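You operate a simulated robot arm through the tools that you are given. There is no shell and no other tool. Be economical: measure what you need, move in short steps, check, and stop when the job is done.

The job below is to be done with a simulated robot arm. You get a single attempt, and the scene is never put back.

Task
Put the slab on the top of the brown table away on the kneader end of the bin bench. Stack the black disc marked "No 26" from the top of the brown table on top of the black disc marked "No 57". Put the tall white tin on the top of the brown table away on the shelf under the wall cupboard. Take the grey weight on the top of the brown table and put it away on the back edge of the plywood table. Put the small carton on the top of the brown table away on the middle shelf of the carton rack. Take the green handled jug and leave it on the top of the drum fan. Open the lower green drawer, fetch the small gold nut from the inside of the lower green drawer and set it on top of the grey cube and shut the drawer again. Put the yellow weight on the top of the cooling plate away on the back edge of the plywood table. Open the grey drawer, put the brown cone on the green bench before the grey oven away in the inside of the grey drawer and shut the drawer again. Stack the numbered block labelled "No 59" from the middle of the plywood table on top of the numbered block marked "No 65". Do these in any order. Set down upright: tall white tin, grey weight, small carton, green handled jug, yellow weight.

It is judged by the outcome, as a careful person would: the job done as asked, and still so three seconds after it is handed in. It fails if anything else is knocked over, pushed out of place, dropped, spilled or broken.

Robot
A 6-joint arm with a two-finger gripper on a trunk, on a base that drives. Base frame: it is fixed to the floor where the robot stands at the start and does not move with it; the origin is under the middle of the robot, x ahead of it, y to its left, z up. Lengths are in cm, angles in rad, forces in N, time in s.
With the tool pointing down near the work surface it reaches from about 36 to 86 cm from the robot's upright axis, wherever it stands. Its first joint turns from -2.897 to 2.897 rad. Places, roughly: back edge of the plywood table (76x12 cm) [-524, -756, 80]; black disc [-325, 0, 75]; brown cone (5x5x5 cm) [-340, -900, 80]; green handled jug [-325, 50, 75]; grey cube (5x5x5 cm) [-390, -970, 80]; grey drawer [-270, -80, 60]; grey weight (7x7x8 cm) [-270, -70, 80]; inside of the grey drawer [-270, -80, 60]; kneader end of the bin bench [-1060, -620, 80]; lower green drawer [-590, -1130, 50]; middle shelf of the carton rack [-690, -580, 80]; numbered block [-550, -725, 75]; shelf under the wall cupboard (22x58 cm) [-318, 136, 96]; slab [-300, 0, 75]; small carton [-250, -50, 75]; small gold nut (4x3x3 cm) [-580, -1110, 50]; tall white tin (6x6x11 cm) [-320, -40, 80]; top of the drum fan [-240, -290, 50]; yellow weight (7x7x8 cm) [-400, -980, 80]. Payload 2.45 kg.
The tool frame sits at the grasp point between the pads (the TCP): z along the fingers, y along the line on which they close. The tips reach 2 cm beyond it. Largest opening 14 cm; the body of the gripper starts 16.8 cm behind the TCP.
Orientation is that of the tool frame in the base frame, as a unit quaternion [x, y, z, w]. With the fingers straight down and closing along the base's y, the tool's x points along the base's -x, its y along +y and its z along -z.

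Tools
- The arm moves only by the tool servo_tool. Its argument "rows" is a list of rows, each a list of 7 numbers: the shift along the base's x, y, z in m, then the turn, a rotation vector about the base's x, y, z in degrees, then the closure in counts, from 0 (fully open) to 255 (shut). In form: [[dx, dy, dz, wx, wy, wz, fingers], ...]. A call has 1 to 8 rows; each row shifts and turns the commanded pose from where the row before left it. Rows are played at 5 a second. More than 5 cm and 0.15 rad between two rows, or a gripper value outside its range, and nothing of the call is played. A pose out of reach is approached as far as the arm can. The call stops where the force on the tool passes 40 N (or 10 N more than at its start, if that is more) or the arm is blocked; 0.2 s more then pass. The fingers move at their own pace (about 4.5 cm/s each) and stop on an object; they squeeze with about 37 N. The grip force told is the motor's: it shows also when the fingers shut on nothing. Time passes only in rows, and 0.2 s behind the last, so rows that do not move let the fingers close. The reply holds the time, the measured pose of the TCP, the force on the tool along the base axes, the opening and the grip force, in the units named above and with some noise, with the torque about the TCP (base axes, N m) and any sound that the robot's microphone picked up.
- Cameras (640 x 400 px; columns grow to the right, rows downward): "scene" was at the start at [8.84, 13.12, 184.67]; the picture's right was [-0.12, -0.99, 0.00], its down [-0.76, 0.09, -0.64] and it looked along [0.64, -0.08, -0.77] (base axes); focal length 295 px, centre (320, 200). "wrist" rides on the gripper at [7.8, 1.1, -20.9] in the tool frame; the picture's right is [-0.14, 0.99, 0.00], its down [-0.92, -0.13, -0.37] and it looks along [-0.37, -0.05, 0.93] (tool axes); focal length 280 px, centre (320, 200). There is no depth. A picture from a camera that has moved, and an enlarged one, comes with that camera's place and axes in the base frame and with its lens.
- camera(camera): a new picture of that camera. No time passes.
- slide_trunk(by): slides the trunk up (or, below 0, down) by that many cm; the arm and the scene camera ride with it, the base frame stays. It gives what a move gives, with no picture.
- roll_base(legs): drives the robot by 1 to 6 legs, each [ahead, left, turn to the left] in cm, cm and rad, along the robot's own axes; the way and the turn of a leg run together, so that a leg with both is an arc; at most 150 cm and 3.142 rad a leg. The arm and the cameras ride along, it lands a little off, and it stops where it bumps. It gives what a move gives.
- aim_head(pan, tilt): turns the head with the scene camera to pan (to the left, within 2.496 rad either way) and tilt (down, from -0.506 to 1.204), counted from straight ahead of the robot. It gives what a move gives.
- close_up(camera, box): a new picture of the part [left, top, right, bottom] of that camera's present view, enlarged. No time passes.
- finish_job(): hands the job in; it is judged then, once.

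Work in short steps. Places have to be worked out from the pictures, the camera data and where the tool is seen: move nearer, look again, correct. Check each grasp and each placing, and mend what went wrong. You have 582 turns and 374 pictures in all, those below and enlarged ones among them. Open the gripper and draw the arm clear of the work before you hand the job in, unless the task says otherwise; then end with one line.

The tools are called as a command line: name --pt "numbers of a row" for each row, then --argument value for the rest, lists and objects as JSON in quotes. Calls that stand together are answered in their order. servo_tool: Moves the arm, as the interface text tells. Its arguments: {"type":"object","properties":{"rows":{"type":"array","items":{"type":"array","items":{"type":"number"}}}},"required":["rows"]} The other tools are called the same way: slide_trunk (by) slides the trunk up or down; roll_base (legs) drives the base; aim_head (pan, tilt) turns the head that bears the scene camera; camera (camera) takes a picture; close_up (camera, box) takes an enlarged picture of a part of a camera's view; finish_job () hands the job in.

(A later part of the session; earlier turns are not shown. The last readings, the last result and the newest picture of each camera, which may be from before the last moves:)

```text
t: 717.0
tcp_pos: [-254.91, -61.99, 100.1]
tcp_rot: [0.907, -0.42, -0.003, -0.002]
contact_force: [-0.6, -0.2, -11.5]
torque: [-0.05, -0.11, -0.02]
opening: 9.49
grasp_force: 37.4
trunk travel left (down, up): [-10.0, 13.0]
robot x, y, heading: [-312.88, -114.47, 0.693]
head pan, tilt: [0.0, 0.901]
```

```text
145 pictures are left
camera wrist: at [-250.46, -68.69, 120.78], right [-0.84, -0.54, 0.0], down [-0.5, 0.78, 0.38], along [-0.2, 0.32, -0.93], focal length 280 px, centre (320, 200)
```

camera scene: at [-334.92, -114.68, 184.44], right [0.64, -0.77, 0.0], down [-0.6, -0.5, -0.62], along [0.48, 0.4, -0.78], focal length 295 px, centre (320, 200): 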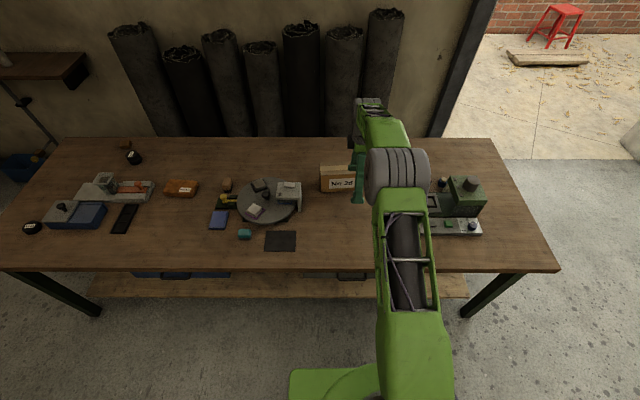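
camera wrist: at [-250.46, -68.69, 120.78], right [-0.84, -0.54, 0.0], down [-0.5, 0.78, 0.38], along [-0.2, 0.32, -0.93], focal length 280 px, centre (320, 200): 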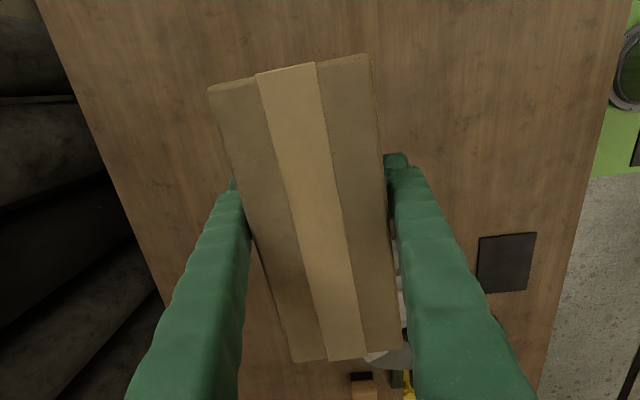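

Carton held (9.5 cm wide, ~1.1 kg). To reach under the rack's upper shelf I'll want a tilted grip along its length, so I turn it 90° and set it near the table edge for regrasping.

servo_tool --pt "0 0 0.04 0 0 0 200" --pt "0 0 0.03 0 0 0 200" --pt "-0.021 -0.0164 0 0 0 -8.18 200" --pt "-0.021 -0.0164 0 0 0 -8.18 200" --pt "-0.021 -0.0164 0 0 0 -8.18 200" --pt "-0.021 -0.0164 0 0 0 -8.18 200" --pt "-0.021 -0.0164 0 0 0 -8.18 200" --pt "-0.021 -0.0164 0 0 0 -8.18 200"

servo_tool --pt "-0.021 -0.0164 0 0 0 -8.18 200" --pt "-0.021 -0.0164 0 0 0 -8.18 200" --pt "-0.021 -0.0164 0 0 0 -8.18 200" --pt "-0.021 -0.0164 0 0 0 -8.18 200" --pt "-0.021 -0.0164 0 0 0 -8.18 200" --pt "0 0 0 0 0 0 200"

camera --camera "wrist"

camera --camera "scene"

```text
t: 718.8
tcp_pos: [-267.4, -71.9, 107.1]
tcp_rot: [-0.65, 0.76, 0.002, 0.003]
contact_force: [-0.6, 0.4, -11.4]
torque: [-0.1, 0.03, -0.04]
opening: 9.43
grasp_force: 37.0
trunk travel left (down, up): [-10.0, 13.0]
robot x, y, heading: [-312.58, -114.5, 0.699]
head pan, tilt: [0.0, 0.901]
```

```text
t: 720.2
tcp_pos: [-277.88, -80.09, 107.05]
tcp_rot: [-0.344, 0.939, 0.0, 0.004]
contact_force: [0.3, -0.4, -10.8]
torque: [-0.08, 0.08, 0.02]
opening: 9.41
grasp_force: 37.3
trunk travel left (down, up): [-10.0, 13.0]
robot x, y, heading: [-312.78, -114.76, 0.697]
head pan, tilt: [0.0, 0.901]
```

```text
144 pictures are left
camera wrist: at [-284.61, -84.28, 127.81], right [-0.54, 0.84, 0.0], down [0.78, 0.5, 0.38], along [0.32, 0.2, -0.93], focal length 280 px, centre (320, 200)
```

wrist: 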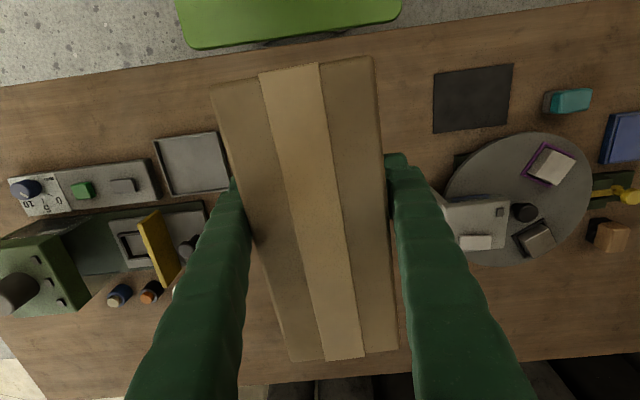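

```text
143 pictures are left
camera scene: at [-315.02, -98.04, 184.44], right [0.64, -0.77, 0.0], down [-0.6, -0.5, -0.62], along [0.48, 0.4, -0.78], focal length 295 px, centre (320, 200)
```

scene: 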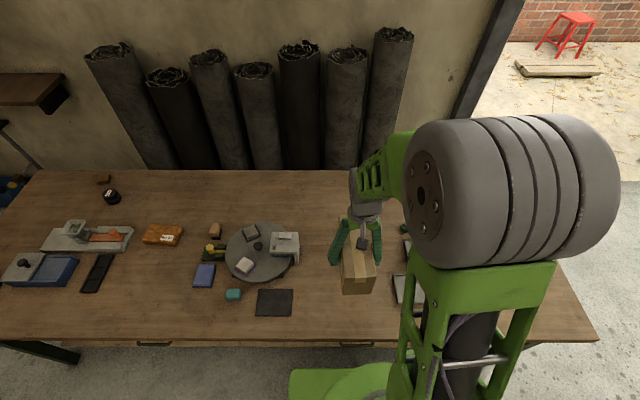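

Clear beneath. I lower it onto the table.

servo_tool --pt "0 0 -0.05 0 0 0 200" --pt "0 0 -0.05 0 0 0 200" --pt "0 0 -0.05 0 0 0 200" --pt "0 0 -0.05 0 0 0 200" --pt "0 0 -0.03 0 0 0 200" --pt "0 0 -0.01 0 0 0 200" --pt "0 0 0 0 0 0 200"

camera --camera "wrist"

```text
t: 721.8
tcp_pos: [-277.9, -80.06, 83.0]
tcp_rot: [-0.345, 0.939, 0.0, 0.004]
contact_force: [-0.5, 0.0, -10.8]
torque: [-0.1, 0.05, 0.02]
opening: 9.37
grasp_force: 37.4
trunk travel left (down, up): [-10.0, 13.0]
robot x, y, heading: [-312.74, -114.47, 0.696]
head pan, tilt: [0.0, 0.901]
```

```text
142 pictures are left
camera wrist: at [-284.64, -84.24, 103.81], right [-0.54, 0.84, 0.0], down [0.78, 0.5, 0.38], along [0.32, 0.2, -0.93], focal length 280 px, centre (320, 200)
```

wrist: 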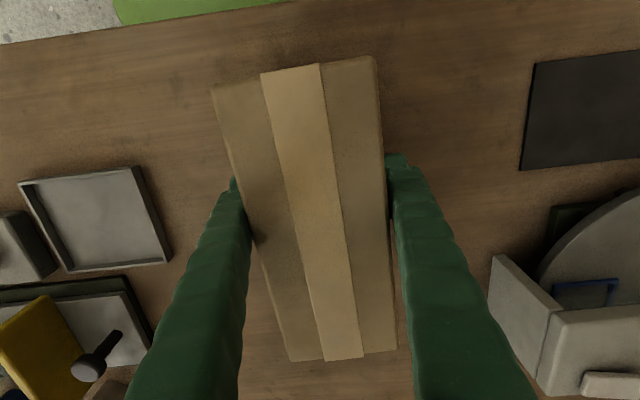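

servo_tool --pt "0 0 -0.005 0 0 0 200" --pt "0 0 -0.004 0 0 0 200" --pt "0 0 -0.003 0 0 0 200" --pt "0 0 0 0 0 0 200"

```text
t: 722.8
tcp_pos: [-278.01, -80.02, 82.09]
tcp_rot: [-0.347, 0.938, 0.001, 0.005]
contact_force: [-3.6, -3.9, 25.7]
torque: [-0.55, 0.33, 0.85]
opening: 9.33
grasp_force: 36.7
trunk travel left (down, up): [-10.0, 13.0]
robot x, y, heading: [-312.8, -114.21, 0.696]
head pan, tilt: [0.0, 0.901]
stopped in row 4: the force on the tool passed its limit at 41 N (the readings are from after the stop); the commanded pose is now the measured one
```

On the table. I release, rise, back the base off 32 cm and tilt the tool ~38° for the regrasp.

servo_tool --pt "0 0 0.002 0 0 0 150" --pt "0 0 0 0 0 0 60" --pt "0 0 0 0 0 0 0" --pt "0 0 0.03 0 0 0 0" --pt "0 0 0.05 0 0 0 0" --pt "0 0 0.05 0 0 0 0" --pt "0 0 0.05 0 0 0 0" --pt "0 0 0.04 0 0 0 0"

roll_base --legs '[[-33, 0, 0]]'

servo_tool --pt "0 0 0 5.0 -5.95 0 0" --pt "0.02 0.017 0 5.0 -5.95 0 0" --pt "0.03 0.025 0 5.0 -5.95 0 0" --pt "0.035 0.03 0 5.0 -5.95 0 0" --pt "0.035 0.03 0 4.0 -4.76 0 0" --pt "0.035 0.03 0 0 0 0 0" --pt "0 0 0 0 0 0 0"

camera --camera "wrist"

camera --camera "scene"

```text
t: 724.6
tcp_pos: [-277.86, -79.96, 104.29]
tcp_rot: [-0.346, 0.938, 0.001, 0.005]
contact_force: [-1.4, -0.2, 0.2]
torque: [0.03, -0.01, -0.01]
opening: 13.98
grasp_force: 0.1
trunk travel left (down, up): [-10.0, 13.0]
robot x, y, heading: [-312.62, -114.45, 0.696]
head pan, tilt: [0.0, 0.901]
```

```text
t: 726.8
tcp_pos: [-303.13, -100.99, 104.29]
tcp_rot: [-0.348, 0.938, 0.001, 0.005]
contact_force: [0.2, 0.0, -0.8]
torque: [0.04, -0.04, -0.03]
opening: 13.97
grasp_force: 0.0
trunk travel left (down, up): [-10.0, 13.0]
robot x, y, heading: [-338.21, -135.5, 0.698]
head pan, tilt: [0.0, 0.901]
```

```text
t: 728.4
tcp_pos: [-289.36, -91.56, 103.92]
tcp_rot: [-0.326, 0.903, 0.068, 0.269]
contact_force: [-0.5, -0.4, 0.6]
torque: [-0.03, -0.03, -0.02]
opening: 14.01
grasp_force: 0.0
out of reach, approached as far as the arm can: row 3, 4
trunk travel left (down, up): [-10.0, 13.0]
robot x, y, heading: [-338.06, -135.85, 0.7]
head pan, tilt: [0.0, 0.901]
```

```text
141 pictures are left
camera wrist: at [-304.14, -101.28, 117.33], right [-0.53, 0.85, 0.02], down [0.51, 0.3, 0.81], along [0.68, 0.44, -0.59], focal length 280 px, centre (320, 200)
```

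wrist: 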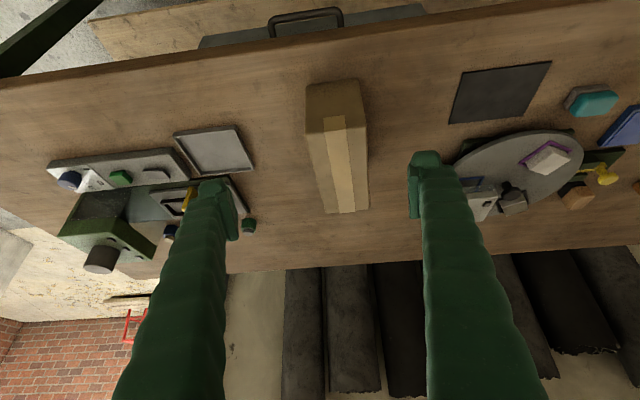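

```text
140 pictures are left
camera scene: at [-340.43, -119.31, 184.46], right [0.64, -0.77, 0.0], down [-0.6, -0.5, -0.62], along [0.48, 0.4, -0.78], focal length 295 px, centre (320, 200)
```

scene: 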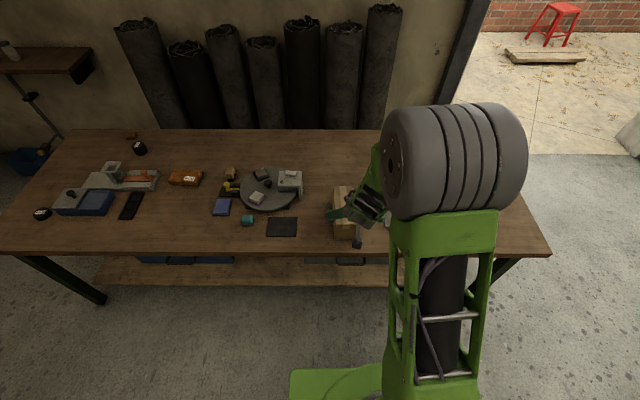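

The drawer below is still shut (bar at n≈279). I lower the trunk, level the closing axis, and move over the carton.

slide_trunk --by -9

servo_tool --pt "0.025 0.025 0 3.1 -1.35 0 0" --pt "0.025 0.025 0 3.1 -1.35 0 0" --pt "0.025 0.025 0 0 0 0 0" --pt "0.02 0.02 0 0 0 0 0" --pt "0 0 0 0 0 0 0"

camera --camera "wrist"

```text
t: 729.6
tcp_pos: [-289.26, -91.74, 95.0]
tcp_rot: [-0.327, 0.903, 0.068, 0.27]
contact_force: [0.6, 0.0, 0.4]
torque: [0.01, -0.01, -0.01]
opening: 14.0
grasp_force: 0.0
trunk travel left (down, up): [-1.0, 22.0]
robot x, y, heading: [-338.31, -135.67, 0.7]
head pan, tilt: [0.0, 0.901]
```

```text
t: 730.8
tcp_pos: [-279.75, -82.09, 94.93]
tcp_rot: [-0.314, 0.891, 0.11, 0.308]
contact_force: [0.2, -0.1, -0.2]
torque: [0.01, 0.0, 0.01]
opening: 14.0
grasp_force: 0.1
trunk travel left (down, up): [-1.0, 22.0]
robot x, y, heading: [-337.85, -135.54, 0.696]
head pan, tilt: [0.0, 0.901]
```

```text
139 pictures are left
camera wrist: at [-295.17, -93.14, 106.45], right [-0.54, 0.84, 0.09], down [0.47, 0.21, 0.86], along [0.7, 0.5, -0.51], focal length 280 px, centre (320, 200)
```

wrist: 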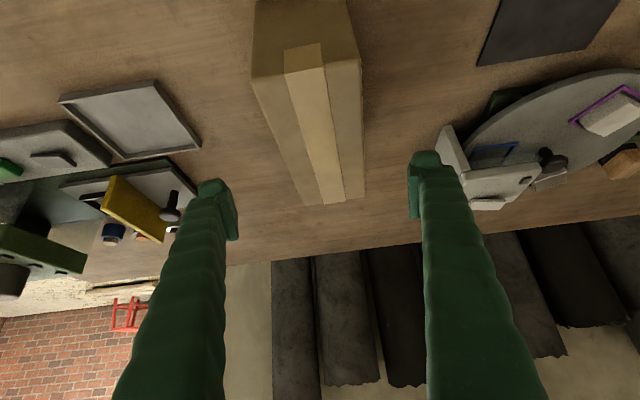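

Level and centred over the carton at 38° tilt. I descend and close.

servo_tool --pt "0 0 -0.04 0 0 0 0" --pt "0 0 -0.04 0 0 0 0" --pt "0 0 -0.035 0 0 0 0" --pt "0 0 0 0 0 0 0"

camera --camera "wrist"

```text
t: 731.8
tcp_pos: [-280.15, -81.79, 84.65]
tcp_rot: [-0.312, 0.893, 0.104, 0.308]
contact_force: [-0.1, -0.8, -0.2]
torque: [0.01, 0.01, -0.02]
opening: 14.0
grasp_force: 0.0
out of reach, approached as far as the arm can: row 3
trunk travel left (down, up): [-1.0, 22.0]
robot x, y, heading: [-338.14, -135.53, 0.698]
head pan, tilt: [0.0, 0.901]
```

```text
138 pictures are left
camera wrist: at [-295.73, -92.52, 96.12], right [-0.53, 0.84, 0.08], down [0.47, 0.21, 0.86], along [0.71, 0.49, -0.51], focal length 280 px, centre (320, 200)
```

wrist: 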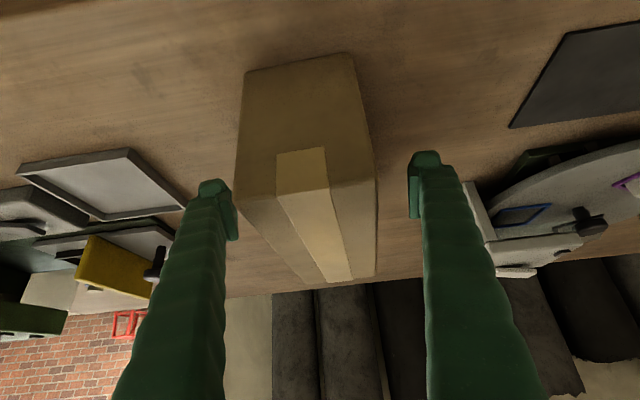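

Box is ~1 cm left of centre; I nudge the base right 1 cm, then close.

roll_base --legs '[[0, -1.0, 0]]'

servo_tool --pt "0 0 0 0 0 0 60" --pt "0 0 0 0 0 0 120" --pt "0 0 0 0 0 0 200" --pt "0 0 0 0 0 0 200" --pt "0 0 0 0 0 0 200"

servo_tool --pt "0 0 0.01 0 0 0 200" --pt "0 0 0.03 0 0 0 200" --pt "0 0 0.04 0 0 0 200" --pt "0 0 0 0 0 0 200"

camera --camera "wrist"

close_up --camera "scene" --box '[270, 150, 430, 270]'

```text
t: 732.6
tcp_pos: [-279.58, -82.52, 84.54]
tcp_rot: [-0.312, 0.892, 0.104, 0.309]
contact_force: [0.1, -0.7, 0.5]
torque: [-0.03, 0.0, 0.02]
opening: 14.01
grasp_force: 0.0
trunk travel left (down, up): [-1.0, 22.0]
robot x, y, heading: [-337.37, -136.48, 0.698]
head pan, tilt: [0.0, 0.901]
```

```text
t: 733.8
tcp_pos: [-279.59, -82.45, 84.67]
tcp_rot: [-0.312, 0.892, 0.105, 0.308]
contact_force: [-5.1, 2.4, 3.0]
torque: [-0.18, -0.08, 0.2]
opening: 9.54
grasp_force: 37.1
trunk travel left (down, up): [-1.0, 22.0]
robot x, y, heading: [-337.45, -136.11, 0.702]
head pan, tilt: [0.0, 0.901]
```

```text
t: 734.8
tcp_pos: [-279.54, -82.46, 92.59]
tcp_rot: [-0.313, 0.893, 0.104, 0.307]
contact_force: [1.0, -0.5, -11.2]
torque: [-0.26, 0.31, 0.03]
opening: 9.31
grasp_force: 36.9
trunk travel left (down, up): [-1.0, 22.0]
robot x, y, heading: [-337.44, -135.89, 0.696]
head pan, tilt: [0.0, 0.901]
```

```text
137 pictures are left
camera wrist: at [-295.09, -93.25, 104.15], right [-0.53, 0.84, 0.08], down [0.47, 0.22, 0.86], along [0.71, 0.49, -0.51], focal length 280 px, centre (320, 200)
```

wrist: 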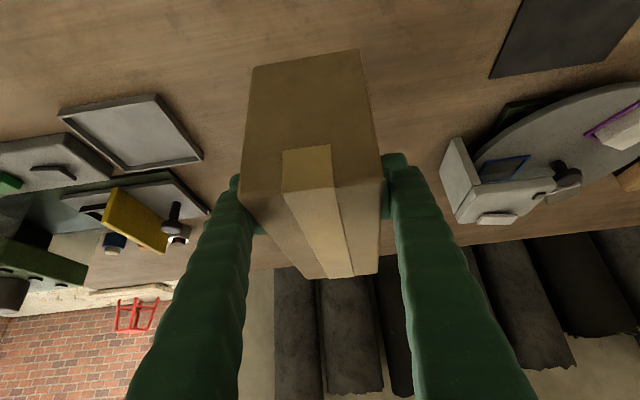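

```text
3.33 times, centred on (350, 210) of scene
camera zoom: at [-339.68, -119.97, 175.43], right [0.64, -0.77, 0.0], down [-0.6, -0.5, -0.62], along [0.48, 0.4, -0.78], focal length 984 px, centre (220, 167)
```

zoom: 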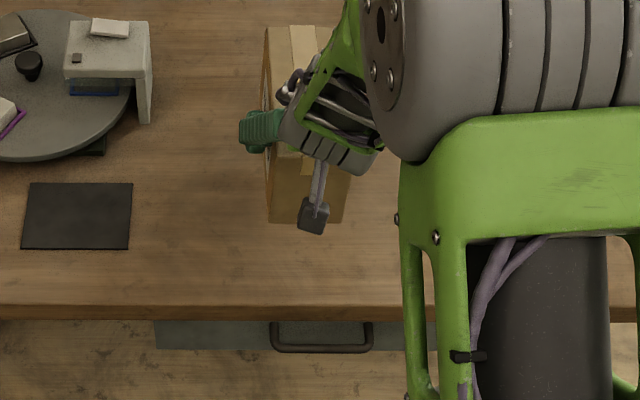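

Carton is held with tilt. I raise the trunk and drive backwards around to the rack's side (corridor between the rack and plywood table).

slide_trunk --by 15

roll_base --legs '[[-20, 0, 0], [-134, -34, 0], [-70, -82, 0], [-70, -82, 0]]'

aim_head --pan 2.4 --tilt 0.5

camera --camera "scene"

camera --camera "wrist"

```text
t: 736.6
tcp_pos: [-279.5, -82.42, 107.53]
tcp_rot: [-0.312, 0.893, 0.104, 0.308]
contact_force: [-0.5, -0.1, -11.1]
torque: [-0.29, 0.24, 0.03]
opening: 9.29
grasp_force: 37.0
trunk travel left (down, up): [-16.0, 7.0]
robot x, y, heading: [-337.62, -136.29, 0.701]
head pan, tilt: [0.0, 0.901]
```

```text
t: 759.1
tcp_pos: [-379.91, -424.84, 107.64]
tcp_rot: [-0.304, 0.896, 0.101, 0.309]
contact_force: [-0.4, 0.2, -10.6]
torque: [-0.26, 0.27, -0.01]
opening: 9.3
grasp_force: 36.5
trunk travel left (down, up): [-16.0, 7.0]
robot x, y, heading: [-438.94, -477.48, 0.676]
head pan, tilt: [0.0, 0.901]
```

```text
t: 761.3
tcp_pos: [-380.0, -424.82, 107.57]
tcp_rot: [-0.304, 0.896, 0.1, 0.309]
contact_force: [0.1, 0.2, -10.5]
torque: [-0.29, 0.28, -0.01]
opening: 9.27
grasp_force: 37.0
trunk travel left (down, up): [-16.0, 7.0]
robot x, y, heading: [-439.18, -477.78, 0.675]
head pan, tilt: [2.4, 0.499]
```

```text
135 pictures are left
camera scene: at [-455.67, -465.45, 193.84], right [0.06, 1.0, 0.0], down [0.48, -0.03, -0.88], along [-0.88, 0.05, -0.48], focal length 295 px, centre (320, 200)
```

scene: 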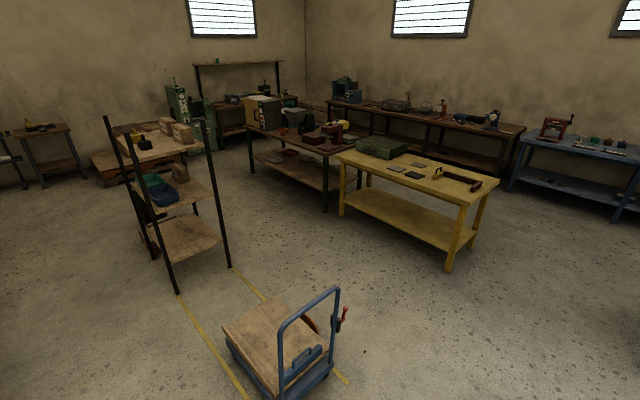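

```text
134 pictures are left
camera wrist: at [-395.66, -435.36, 119.14], right [-0.52, 0.85, 0.08], down [0.47, 0.21, 0.86], along [0.72, 0.48, -0.51], focal length 280 px, centre (320, 200)
```

wrist: 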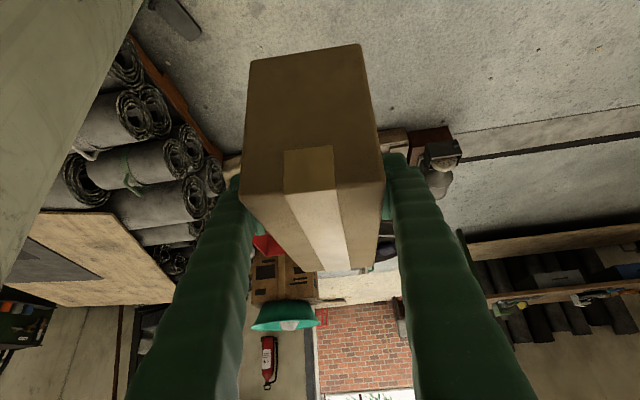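

I zoom in on the rack.

close_up --camera "scene" --box '[90, 100, 250, 300]'

```text
2.00 times, centred on (170, 200) of scene
camera zoom: at [-455.67, -465.45, 193.84], right [0.06, 1.0, 0.0], down [0.48, -0.03, -0.88], along [-0.88, 0.05, -0.48], focal length 591 px, centre (620, 200)
```

zoom: 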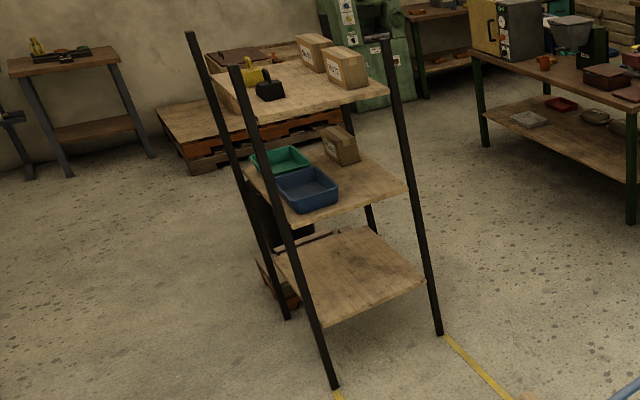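

The rack's middle shelf (z≈80) is free at its right side; the trolley blocks the front, so I'll approach from the rack's right (+e) side. I drive round the trolley, arm trailing.

roll_base --legs '[[0, 148, 0], [0, 46, 0.02], [-121, 5, 0], [-121, 5, 0]]'

aim_head --pan -1.6 --tilt 0.6

camera --camera "scene"

```text
t: 790.0
tcp_pos: [-693.54, -423.23, 107.68]
tcp_rot: [-0.322, 0.89, 0.107, 0.306]
contact_force: [0.8, -0.1, -10.5]
torque: [-0.23, 0.22, -0.02]
opening: 9.3
grasp_force: 37.6
trunk travel left (down, up): [-16.0, 7.0]
robot x, y, heading: [-750.34, -478.57, 0.719]
head pan, tilt: [2.4, 0.499]
```

```text
t: 793.2
tcp_pos: [-693.46, -423.25, 107.47]
tcp_rot: [-0.321, 0.89, 0.106, 0.307]
contact_force: [-0.4, 0.7, -10.3]
torque: [-0.25, 0.22, -0.02]
opening: 9.3
grasp_force: 37.1
trunk travel left (down, up): [-16.0, 7.0]
robot x, y, heading: [-750.42, -478.36, 0.723]
head pan, tilt: [-1.6, 0.6]
```

```text
132 pictures are left
camera scene: at [-752.89, -473.88, 192.93], right [-0.77, -0.64, 0.0], down [-0.36, 0.44, -0.83], along [0.52, -0.64, -0.56], focal length 295 px, centre (320, 200)
```

scene: 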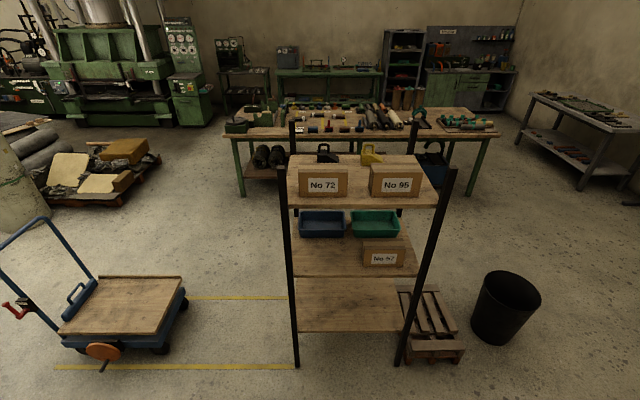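

I zoom on the rack from this side.

close_up --camera "scene" --box '[270, 130, 470, 290]'

```text
2.50 times, centred on (370, 210) of scene
camera zoom: at [-752.89, -473.88, 192.93], right [-0.77, -0.64, 0.0], down [-0.36, 0.44, -0.83], along [0.52, -0.64, -0.56], focal length 738 px, centre (195, 175)
```

zoom: 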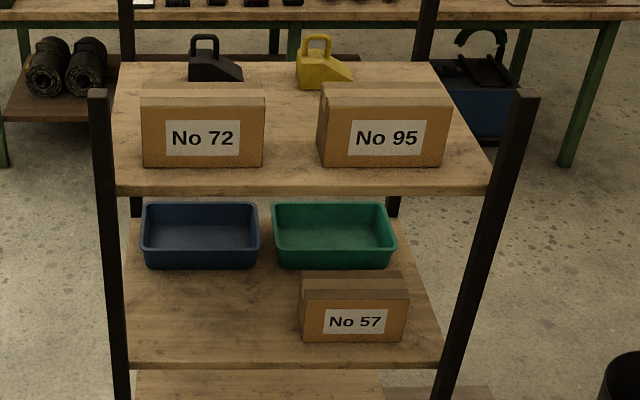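

Free area on the middle shelf: e≈-3…24, n≈873…905. I step away a little, turn to face the rack, and re-check.

roll_base --legs '[[-6, 6, 0], [0, 0, -1.59]]'

aim_head --pan 0.1 --tilt 0.7

camera --camera "scene"

camera --camera "wrist"

```text
t: 798.3
tcp_pos: [-705.04, -535.91, 107.49]
tcp_rot: [0.412, 0.852, -0.145, 0.29]
contact_force: [-1.0, -0.9, -9.4]
torque: [0.28, 0.24, 0.01]
opening: 9.26
grasp_force: 37.3
trunk travel left (down, up): [-16.0, 7.0]
robot x, y, heading: [-758.97, -477.79, -0.875]
head pan, tilt: [-1.6, 0.6]
```

```text
t: 800.0
tcp_pos: [-705.04, -536.01, 107.54]
tcp_rot: [0.412, 0.852, -0.144, 0.29]
contact_force: [0.5, -0.5, -11.7]
torque: [0.27, 0.26, 0.0]
opening: 9.26
grasp_force: 36.7
trunk travel left (down, up): [-16.0, 7.0]
robot x, y, heading: [-758.39, -477.75, -0.881]
head pan, tilt: [0.099, 0.7]
```

```text
130 pictures are left
camera scene: at [-741.05, -475.66, 192.06], right [-0.7, -0.71, 0.0], down [-0.46, 0.45, -0.76], along [0.54, -0.54, -0.64], focal length 295 px, centre (320, 200)
```

scene: 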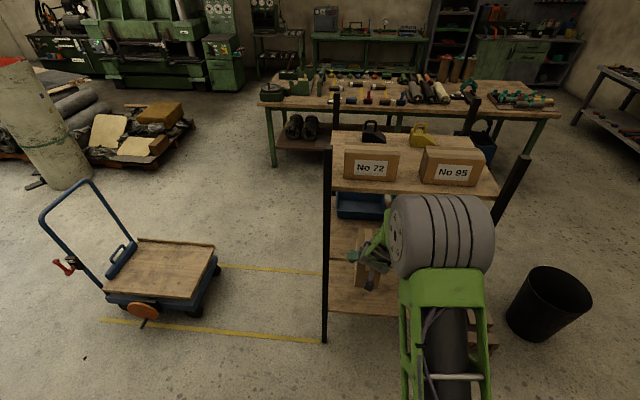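

```text
129 pictures are left
camera wrist: at [-715.88, -520.27, 119.12], right [0.85, 0.53, 0.08], down [0.21, -0.47, 0.86], along [0.49, -0.71, -0.51], focal length 280 px, centre (320, 200)
```

wrist: 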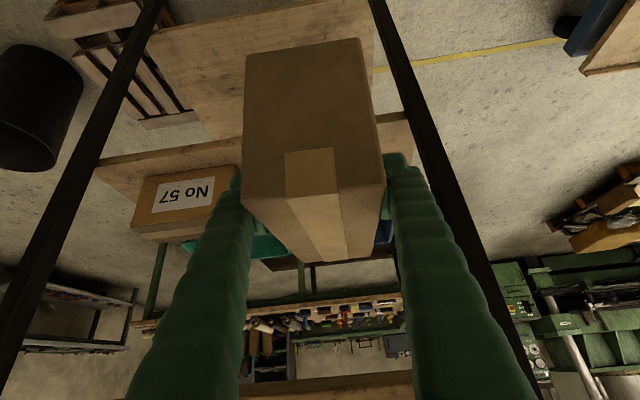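

TCP is at n 885, e 44.7. I lower the trunk 10 cm and roll in toward (n 888, e 14), checking midway.

slide_trunk --by -10

roll_base --legs '[[15, -3, 0]]'

camera --camera "scene"

camera --camera "wrist"

```text
t: 801.4
tcp_pos: [-705.03, -536.02, 97.61]
tcp_rot: [0.412, 0.851, -0.145, 0.291]
contact_force: [-0.2, 0.8, -10.2]
torque: [0.27, 0.21, 0.02]
opening: 9.27
grasp_force: 37.1
trunk travel left (down, up): [-6.0, 17.0]
robot x, y, heading: [-758.67, -477.51, -0.877]
head pan, tilt: [0.099, 0.7]
```

```text
t: 802.8
tcp_pos: [-697.74, -549.34, 97.43]
tcp_rot: [0.413, 0.851, -0.144, 0.29]
contact_force: [0.0, -0.5, -10.7]
torque: [0.25, 0.24, 0.0]
opening: 9.28
grasp_force: 37.6
trunk travel left (down, up): [-6.0, 17.0]
robot x, y, heading: [-751.61, -490.99, -0.875]
head pan, tilt: [0.099, 0.7]
```

```text
128 pictures are left
camera scene: at [-733.7, -489.17, 182.05], right [-0.7, -0.71, 0.0], down [-0.46, 0.45, -0.76], along [0.54, -0.54, -0.65], focal length 295 px, centre (320, 200)
```

scene: 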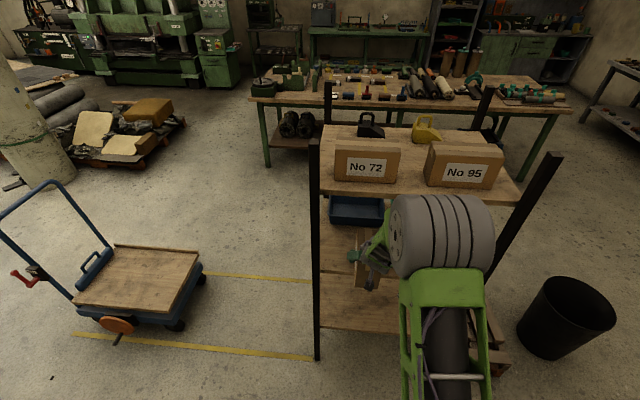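

```text
127 pictures are left
camera wrist: at [-708.58, -533.73, 109.06], right [0.85, 0.53, 0.08], down [0.21, -0.47, 0.86], along [0.49, -0.71, -0.51], focal length 280 px, centre (320, 200)
```

wrist: 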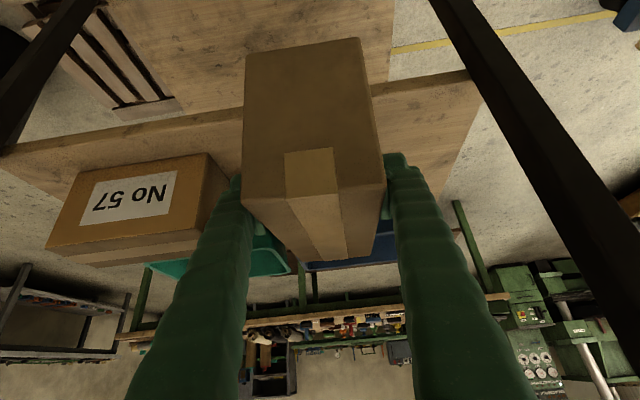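

Clearances look fine. I move on in 16 cm (shifting 2 cm away from the No 57 carton).

roll_base --legs '[[8, 2, 0], [8, 0, 0]]'

camera --camera "scene"

camera --camera "wrist"

```text
t: 804.5
tcp_pos: [-686.02, -560.35, 97.4]
tcp_rot: [0.413, 0.852, -0.144, 0.29]
contact_force: [1.1, -0.8, -12.5]
torque: [0.27, 0.24, 0.0]
opening: 9.3
grasp_force: 37.6
trunk travel left (down, up): [-6.0, 17.0]
robot x, y, heading: [-739.98, -502.27, -0.88]
head pan, tilt: [0.099, 0.7]
```

```text
126 pictures are left
camera scene: at [-721.93, -500.1, 182.04], right [-0.7, -0.71, 0.0], down [-0.46, 0.45, -0.76], along [0.55, -0.53, -0.65], focal length 295 px, centre (320, 200)
```

scene: 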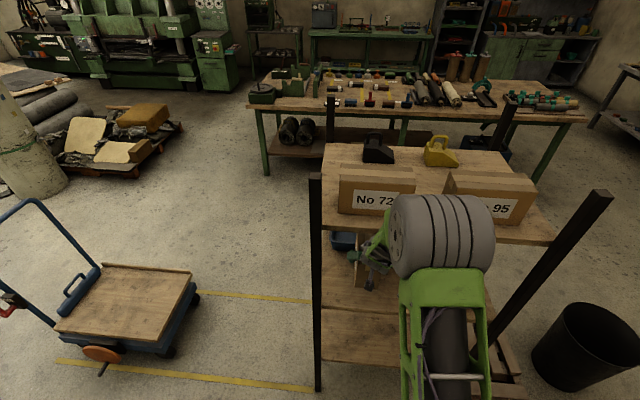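

```text
125 pictures are left
camera wrist: at [-696.79, -544.6, 109.0], right [0.85, 0.53, 0.08], down [0.22, -0.47, 0.86], along [0.49, -0.71, -0.51], focal length 280 px, centre (320, 200)
```

wrist: 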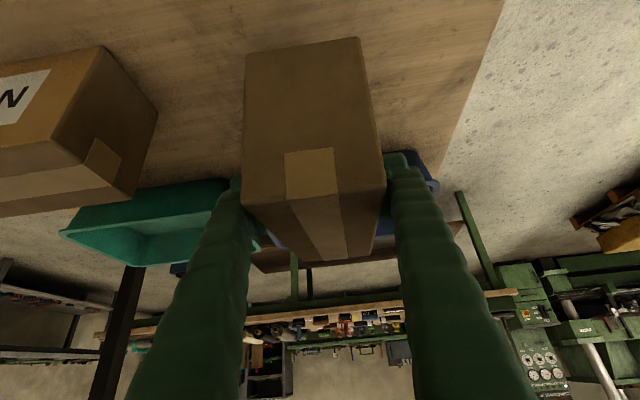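

In position (n 886, e 13.8). I lower to the shelf.

slide_trunk --by -5.5

servo_tool --pt "0 0 -0.008 0 0 0 200" --pt "0 0 -0.005 0 0 0 200" --pt "0 0 -0.004 0 0 0 200" --pt "0 0 -0.004 0 0 0 200"

camera --camera "wrist"

```text
t: 805.4
tcp_pos: [-685.97, -560.16, 92.05]
tcp_rot: [0.411, 0.851, -0.145, 0.291]
contact_force: [3.5, 1.8, 0.3]
torque: [-0.87, -0.69, 0.48]
opening: 9.28
grasp_force: 37.1
trunk travel left (down, up): [-0.5, 22.5]
robot x, y, heading: [-739.63, -502.23, -0.875]
head pan, tilt: [0.099, 0.7]
```

```text
t: 806.4
tcp_pos: [-685.99, -560.52, 90.87]
tcp_rot: [0.411, 0.85, -0.147, 0.296]
contact_force: [-0.3, 1.2, 15.5]
torque: [1.06, 1.08, 0.01]
opening: 9.27
grasp_force: 37.1
trunk travel left (down, up): [-0.5, 22.5]
robot x, y, heading: [-740.06, -502.09, -0.875]
head pan, tilt: [0.099, 0.7]
stopped in row 4: the force on the tool passed its limit at 41 N (the readings are from after the stop); the commanded pose is now the measured one
```

```text
124 pictures are left
camera wrist: at [-696.8, -544.64, 102.24], right [0.85, 0.53, 0.08], down [0.21, -0.46, 0.86], along [0.49, -0.71, -0.5], focal length 280 px, centre (320, 200)
```

wrist: 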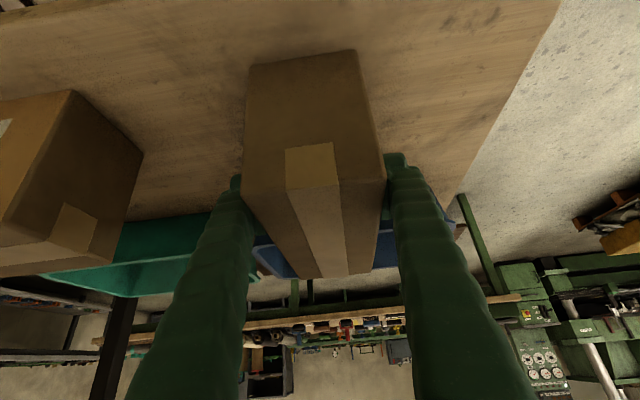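

Contact; the carton levelled on the shelf. I ease slightly and open.

servo_tool --pt "0 0 0 0 0 0 170" --pt "0 0 0 0 0 0 100" --pt "0 0 0 0 0 0 50" --pt "0 0 0 0 0 0 40"

camera --camera "wrist"

close_up --camera "scene" --box '[300, 200, 460, 320]'

```text
t: 807.4
tcp_pos: [-686.0, -560.26, 90.5]
tcp_rot: [0.411, 0.85, -0.147, 0.294]
contact_force: [-0.4, -0.6, 0.1]
torque: [-0.01, 0.0, -0.02]
opening: 11.81
grasp_force: 0.0
trunk travel left (down, up): [-0.5, 22.5]
robot x, y, heading: [-739.69, -502.2, -0.88]
head pan, tilt: [0.099, 0.7]
```

```text
123 pictures are left
camera wrist: at [-696.82, -544.62, 102.0], right [0.85, 0.53, 0.08], down [0.21, -0.46, 0.86], along [0.49, -0.71, -0.5], focal length 280 px, centre (320, 200)
```

wrist: 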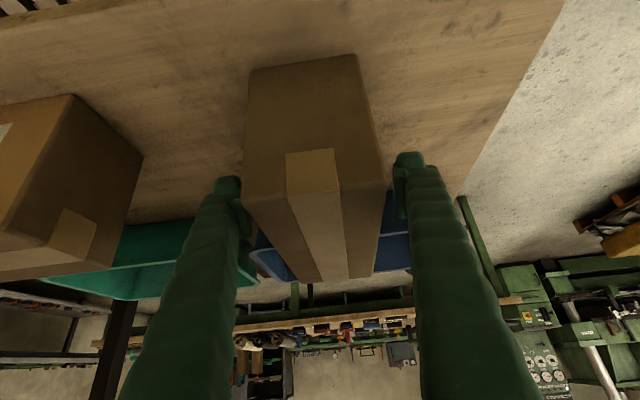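

```text
3.33 times, centred on (380, 260) of scene
camera zoom: at [-722.15, -499.86, 176.56], right [-0.7, -0.71, 0.0], down [-0.46, 0.45, -0.76], along [0.55, -0.54, -0.64], focal length 984 px, centre (120, 0)
```

zoom: 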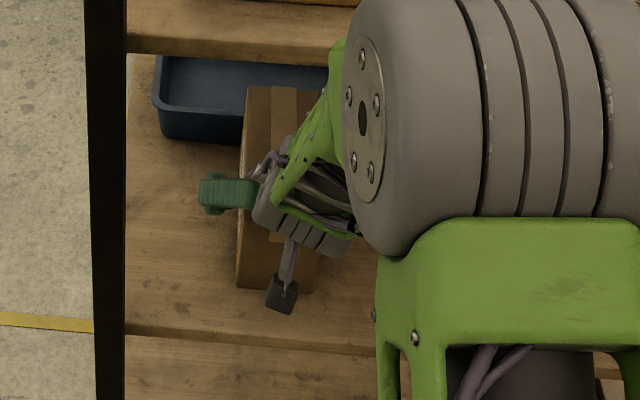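

The carton rests free on the shelf. I roll straight back and verify.

roll_base --legs '[[-18, 0, 0], [-15, 0, 0]]'

camera --camera "scene"

camera --camera "wrist"

```text
t: 809.8
tcp_pos: [-706.95, -534.99, 90.59]
tcp_rot: [0.41, 0.851, -0.145, 0.294]
contact_force: [0.5, 0.1, -0.2]
torque: [-0.01, -0.03, 0.01]
opening: 11.77
grasp_force: 0.0
trunk travel left (down, up): [-0.5, 22.5]
robot x, y, heading: [-760.68, -476.82, -0.871]
head pan, tilt: [0.099, 0.7]
```

```text
121 pictures are left
camera scene: at [-743.32, -474.52, 176.58], right [-0.7, -0.72, 0.0], down [-0.46, 0.45, -0.77], along [0.55, -0.53, -0.64], focal length 295 px, centre (320, 200)
```

scene: 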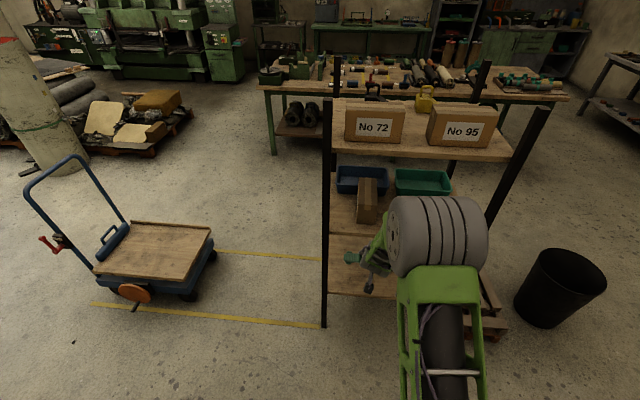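

```text
120 pictures are left
camera wrist: at [-717.8, -519.24, 102.08], right [0.84, 0.53, 0.08], down [0.21, -0.46, 0.86], along [0.49, -0.71, -0.5], focal length 280 px, centre (320, 200)
```

wrist: 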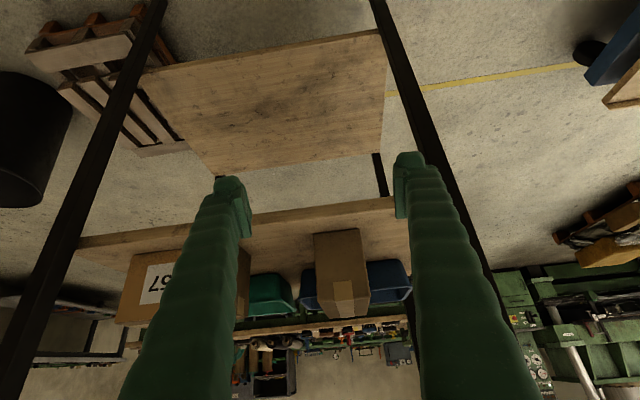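

Carton is in place. Next the blocks: I straighten and retract the arm, then drive back round the trolley to the front side of the plywood table.

slide_trunk --by 9.5

servo_tool --pt "-0.03 0.036 0.01 6.0 4.7 0 0" --pt "-0.03 0.036 0.01 6.0 4.7 0 0" --pt "-0.03 0.036 0.01 6.0 4.7 0 0" --pt "-0.03 0.036 0.01 6.0 4.7 0 0" --pt "-0.03 0.036 0.01 6.0 4.7 0 0"

roll_base --legs '[[0, 0, 1.57], [125, -12, 0], [125, -12, 0], [0, -93, 0], [0, -95, 0], [-110, -15, 0]]'

aim_head --pan -1.6 --tilt 0.7

camera --camera "scene"

```text
t: 811.1
tcp_pos: [-706.79, -535.0, 100.06]
tcp_rot: [0.41, 0.851, -0.145, 0.294]
contact_force: [-0.4, -0.1, -0.4]
torque: [0.0, 0.04, 0.05]
opening: 11.8
grasp_force: 0.0
trunk travel left (down, up): [-10.0, 13.0]
robot x, y, heading: [-760.86, -477.18, -0.873]
head pan, tilt: [0.099, 0.7]
```

```text
t: 812.3
tcp_pos: [-720.97, -520.55, 104.54]
tcp_rot: [0.431, 0.901, -0.04, 0.028]
contact_force: [0.8, 1.2, 0.7]
torque: [-0.18, 0.19, -0.05]
opening: 14.0
grasp_force: 0.0
out of reach, approached as far as the arm can: row 1, 2
trunk travel left (down, up): [-10.0, 13.0]
robot x, y, heading: [-760.91, -476.84, -0.87]
head pan, tilt: [0.099, 0.7]
```

```text
t: 850.0
tcp_pos: [-465.32, -517.85, 104.57]
tcp_rot: [-0.331, 0.942, -0.004, 0.048]
contact_force: [0.0, 0.7, -1.2]
torque: [0.01, -0.02, -0.01]
opening: 13.99
grasp_force: 0.0
trunk travel left (down, up): [-10.0, 13.0]
robot x, y, heading: [-508.67, -558.05, 0.705]
head pan, tilt: [0.099, 0.7]
```

```text
t: 851.8
tcp_pos: [-465.27, -517.77, 104.58]
tcp_rot: [-0.332, 0.942, -0.005, 0.047]
contact_force: [0.3, 0.5, -0.5]
torque: [0.0, -0.02, -0.02]
opening: 14.0
grasp_force: 0.1
trunk travel left (down, up): [-10.0, 13.0]
robot x, y, heading: [-508.61, -558.08, 0.704]
head pan, tilt: [-1.6, 0.7]
```

```text
119 pictures are left
camera scene: at [-511.35, -553.43, 186.07], right [-0.78, -0.63, 0.0], down [-0.4, 0.5, -0.76], along [0.48, -0.6, -0.64], focal length 295 px, centre (320, 200)
```

scene: 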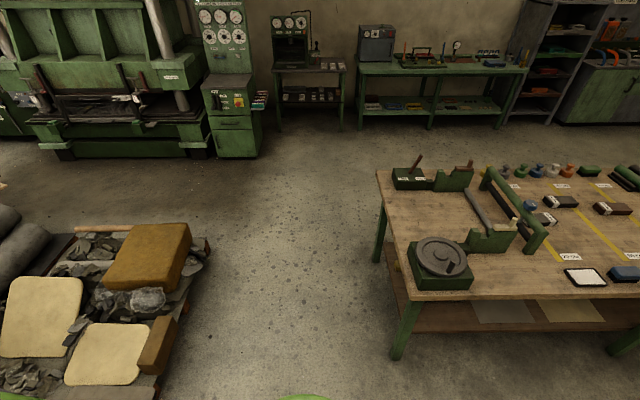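

I continue to n≈885 and turn to face the plywood table from its front side.

roll_base --legs '[[-136, 0, 0], [0, 0, -1.575]]'

aim_head --pan 0.1 --tilt 0.85

camera --camera "scene"

camera --camera "wrist"

```text
t: 862.4
tcp_pos: [-572.54, -690.47, 104.48]
tcp_rot: [0.436, 0.899, -0.037, 0.03]
contact_force: [1.0, 0.2, 0.4]
torque: [-0.03, 0.02, 0.03]
opening: 14.0
grasp_force: 0.1
trunk travel left (down, up): [-10.0, 13.0]
robot x, y, heading: [-612.51, -646.95, -0.871]
head pan, tilt: [-1.6, 0.7]
```

```text
t: 864.2
tcp_pos: [-572.52, -690.37, 104.59]
tcp_rot: [0.437, 0.898, -0.037, 0.03]
contact_force: [0.5, 0.2, -0.5]
torque: [0.02, 0.04, 0.04]
opening: 14.02
grasp_force: 0.1
trunk travel left (down, up): [-10.0, 13.0]
robot x, y, heading: [-612.43, -646.78, -0.874]
head pan, tilt: [0.099, 0.85]
```

```text
118 pictures are left
camera scene: at [-595.3, -644.07, 184.84], right [-0.7, -0.71, 0.0], down [-0.54, 0.53, -0.66], along [0.47, -0.46, -0.75], focal length 295 px, centre (320, 200)
```

scene: 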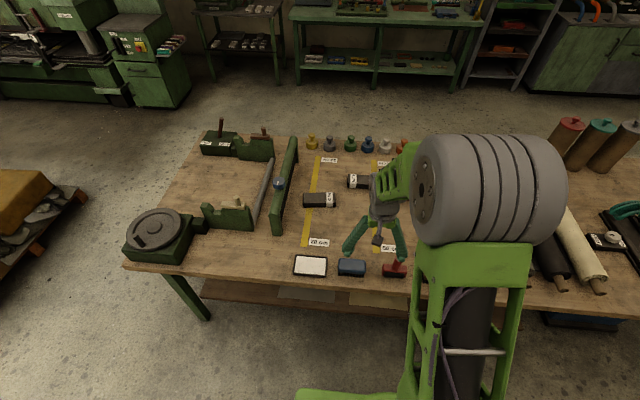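

```text
117 pictures are left
camera wrist: at [-576.88, -681.66, 124.55], right [0.86, 0.5, -0.03], down [0.46, -0.76, 0.45], along [0.21, -0.4, -0.89], focal length 280 px, centre (320, 200)
```

wrist: 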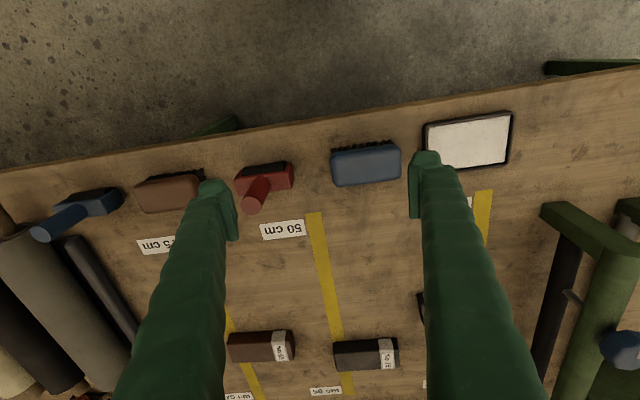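

I fix the small tilt, yaw the tool 90° (blocks are long along n), and roll 29 cm closer.

servo_tool --pt "0 0 0.01 5.3 1.23 0 0" --pt "0 0 0 0 0 8.0 0" --pt "0 0 0 0 0 8.0 0" --pt "0 0 0 0 0 8.0 0" --pt "0 0 0 0 0 8.0 0" --pt "0 0 0 0 0 8.0 0" --pt "0 0 0 0 0 8.0 0"

servo_tool --pt "0 0 0 0 0 8.4 0" --pt "0 0 0 0 0 8.4 0" --pt "0 0 0 0 0 8.4 0" --pt "0 0 0 0 0 8.4 0" --pt "0 0 0 0 0 8.4 0"

roll_base --legs '[[29, 0, 0]]'

camera --camera "wrist"

camera --camera "scene"

```text
t: 865.8
tcp_pos: [-572.52, -690.43, 105.55]
tcp_rot: [0.032, 0.999, 0.0, -0.001]
contact_force: [0.1, 0.3, 0.5]
torque: [-0.02, -0.01, 0.0]
opening: 14.02
grasp_force: 0.1
trunk travel left (down, up): [-10.0, 13.0]
robot x, y, heading: [-612.15, -646.61, -0.875]
head pan, tilt: [0.099, 0.85]
```

```text
t: 867.0
tcp_pos: [-572.57, -690.3, 105.53]
tcp_rot: [-0.329, 0.944, 0.0, 0.0]
contact_force: [-0.9, -0.7, -0.9]
torque: [0.0, -0.04, 0.0]
opening: 13.99
grasp_force: 0.0
trunk travel left (down, up): [-10.0, 13.0]
robot x, y, heading: [-612.22, -647.08, -0.877]
head pan, tilt: [0.099, 0.85]
```

```text
t: 869.0
tcp_pos: [-553.67, -713.1, 105.6]
tcp_rot: [-0.327, 0.945, 0.001, 0.001]
contact_force: [0.2, -0.5, 0.7]
torque: [0.05, 0.04, -0.01]
opening: 13.99
grasp_force: 0.1
trunk travel left (down, up): [-10.0, 13.0]
robot x, y, heading: [-594.04, -669.21, -0.875]
head pan, tilt: [0.099, 0.85]
```

```text
116 pictures are left
camera wrist: at [-560.5, -717.06, 126.32], right [-0.5, 0.86, 0.0], down [0.8, 0.47, 0.37], along [0.32, 0.19, -0.93], focal length 280 px, centre (320, 200)
```

wrist: 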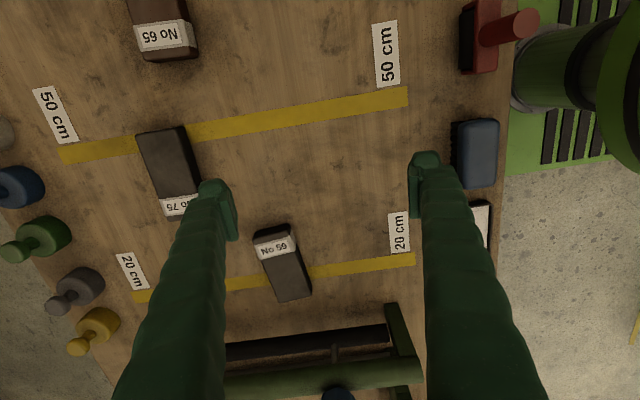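

```text
115 pictures are left
camera scene: at [-576.39, -666.77, 184.83], right [-0.7, -0.71, 0.0], down [-0.54, 0.53, -0.66], along [0.47, -0.46, -0.75], focal length 295 px, centre (320, 200)
```

scene: 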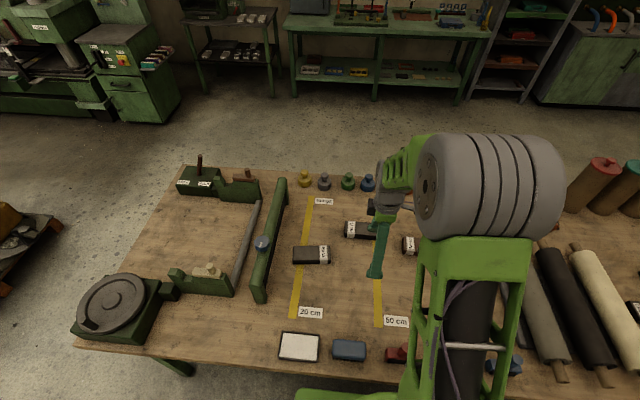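

Block 59: centre (-530.9,-707.2), rotated ~4.6° from the table, 14.5×7 cm. I move above it and align.

servo_tool --pt "0.046 0.012 0 0 0 6.5 0" --pt "0.046 0.012 0 0 0 0 0" --pt "0.046 0.012 0 0 0 0 0" --pt "0.046 0.012 0 0 0 0 0" --pt "0.044 0.011 0 0 0 0 0" --pt "0 0 -0.045 0 0 0 0" --pt "0 0 -0.045 0 0 0 0"

camera --camera "wrist"

```text
t: 870.6
tcp_pos: [-530.82, -707.15, 96.34]
tcp_rot: [-0.38, 0.925, 0.001, 0.001]
contact_force: [0.1, -0.5, 0.5]
torque: [-0.01, 0.02, -0.01]
opening: 13.99
grasp_force: 0.1
trunk travel left (down, up): [-10.0, 13.0]
robot x, y, heading: [-593.54, -669.58, -0.878]
head pan, tilt: [0.099, 0.85]
```

```text
114 pictures are left
camera wrist: at [-537.16, -711.89, 117.28], right [-0.6, 0.8, 0.0], down [0.75, 0.56, 0.37], along [0.3, 0.22, -0.93], focal length 280 px, centre (320, 200)
```

wrist: 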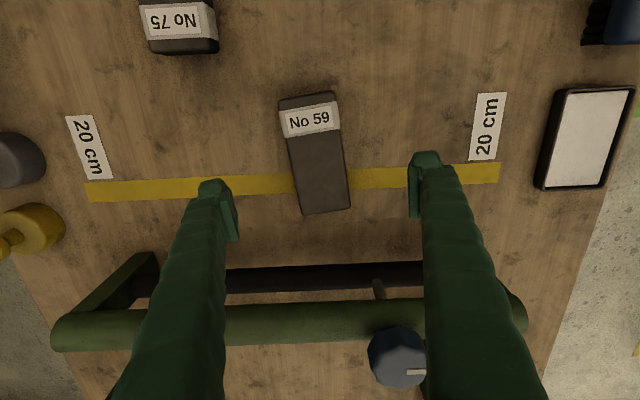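

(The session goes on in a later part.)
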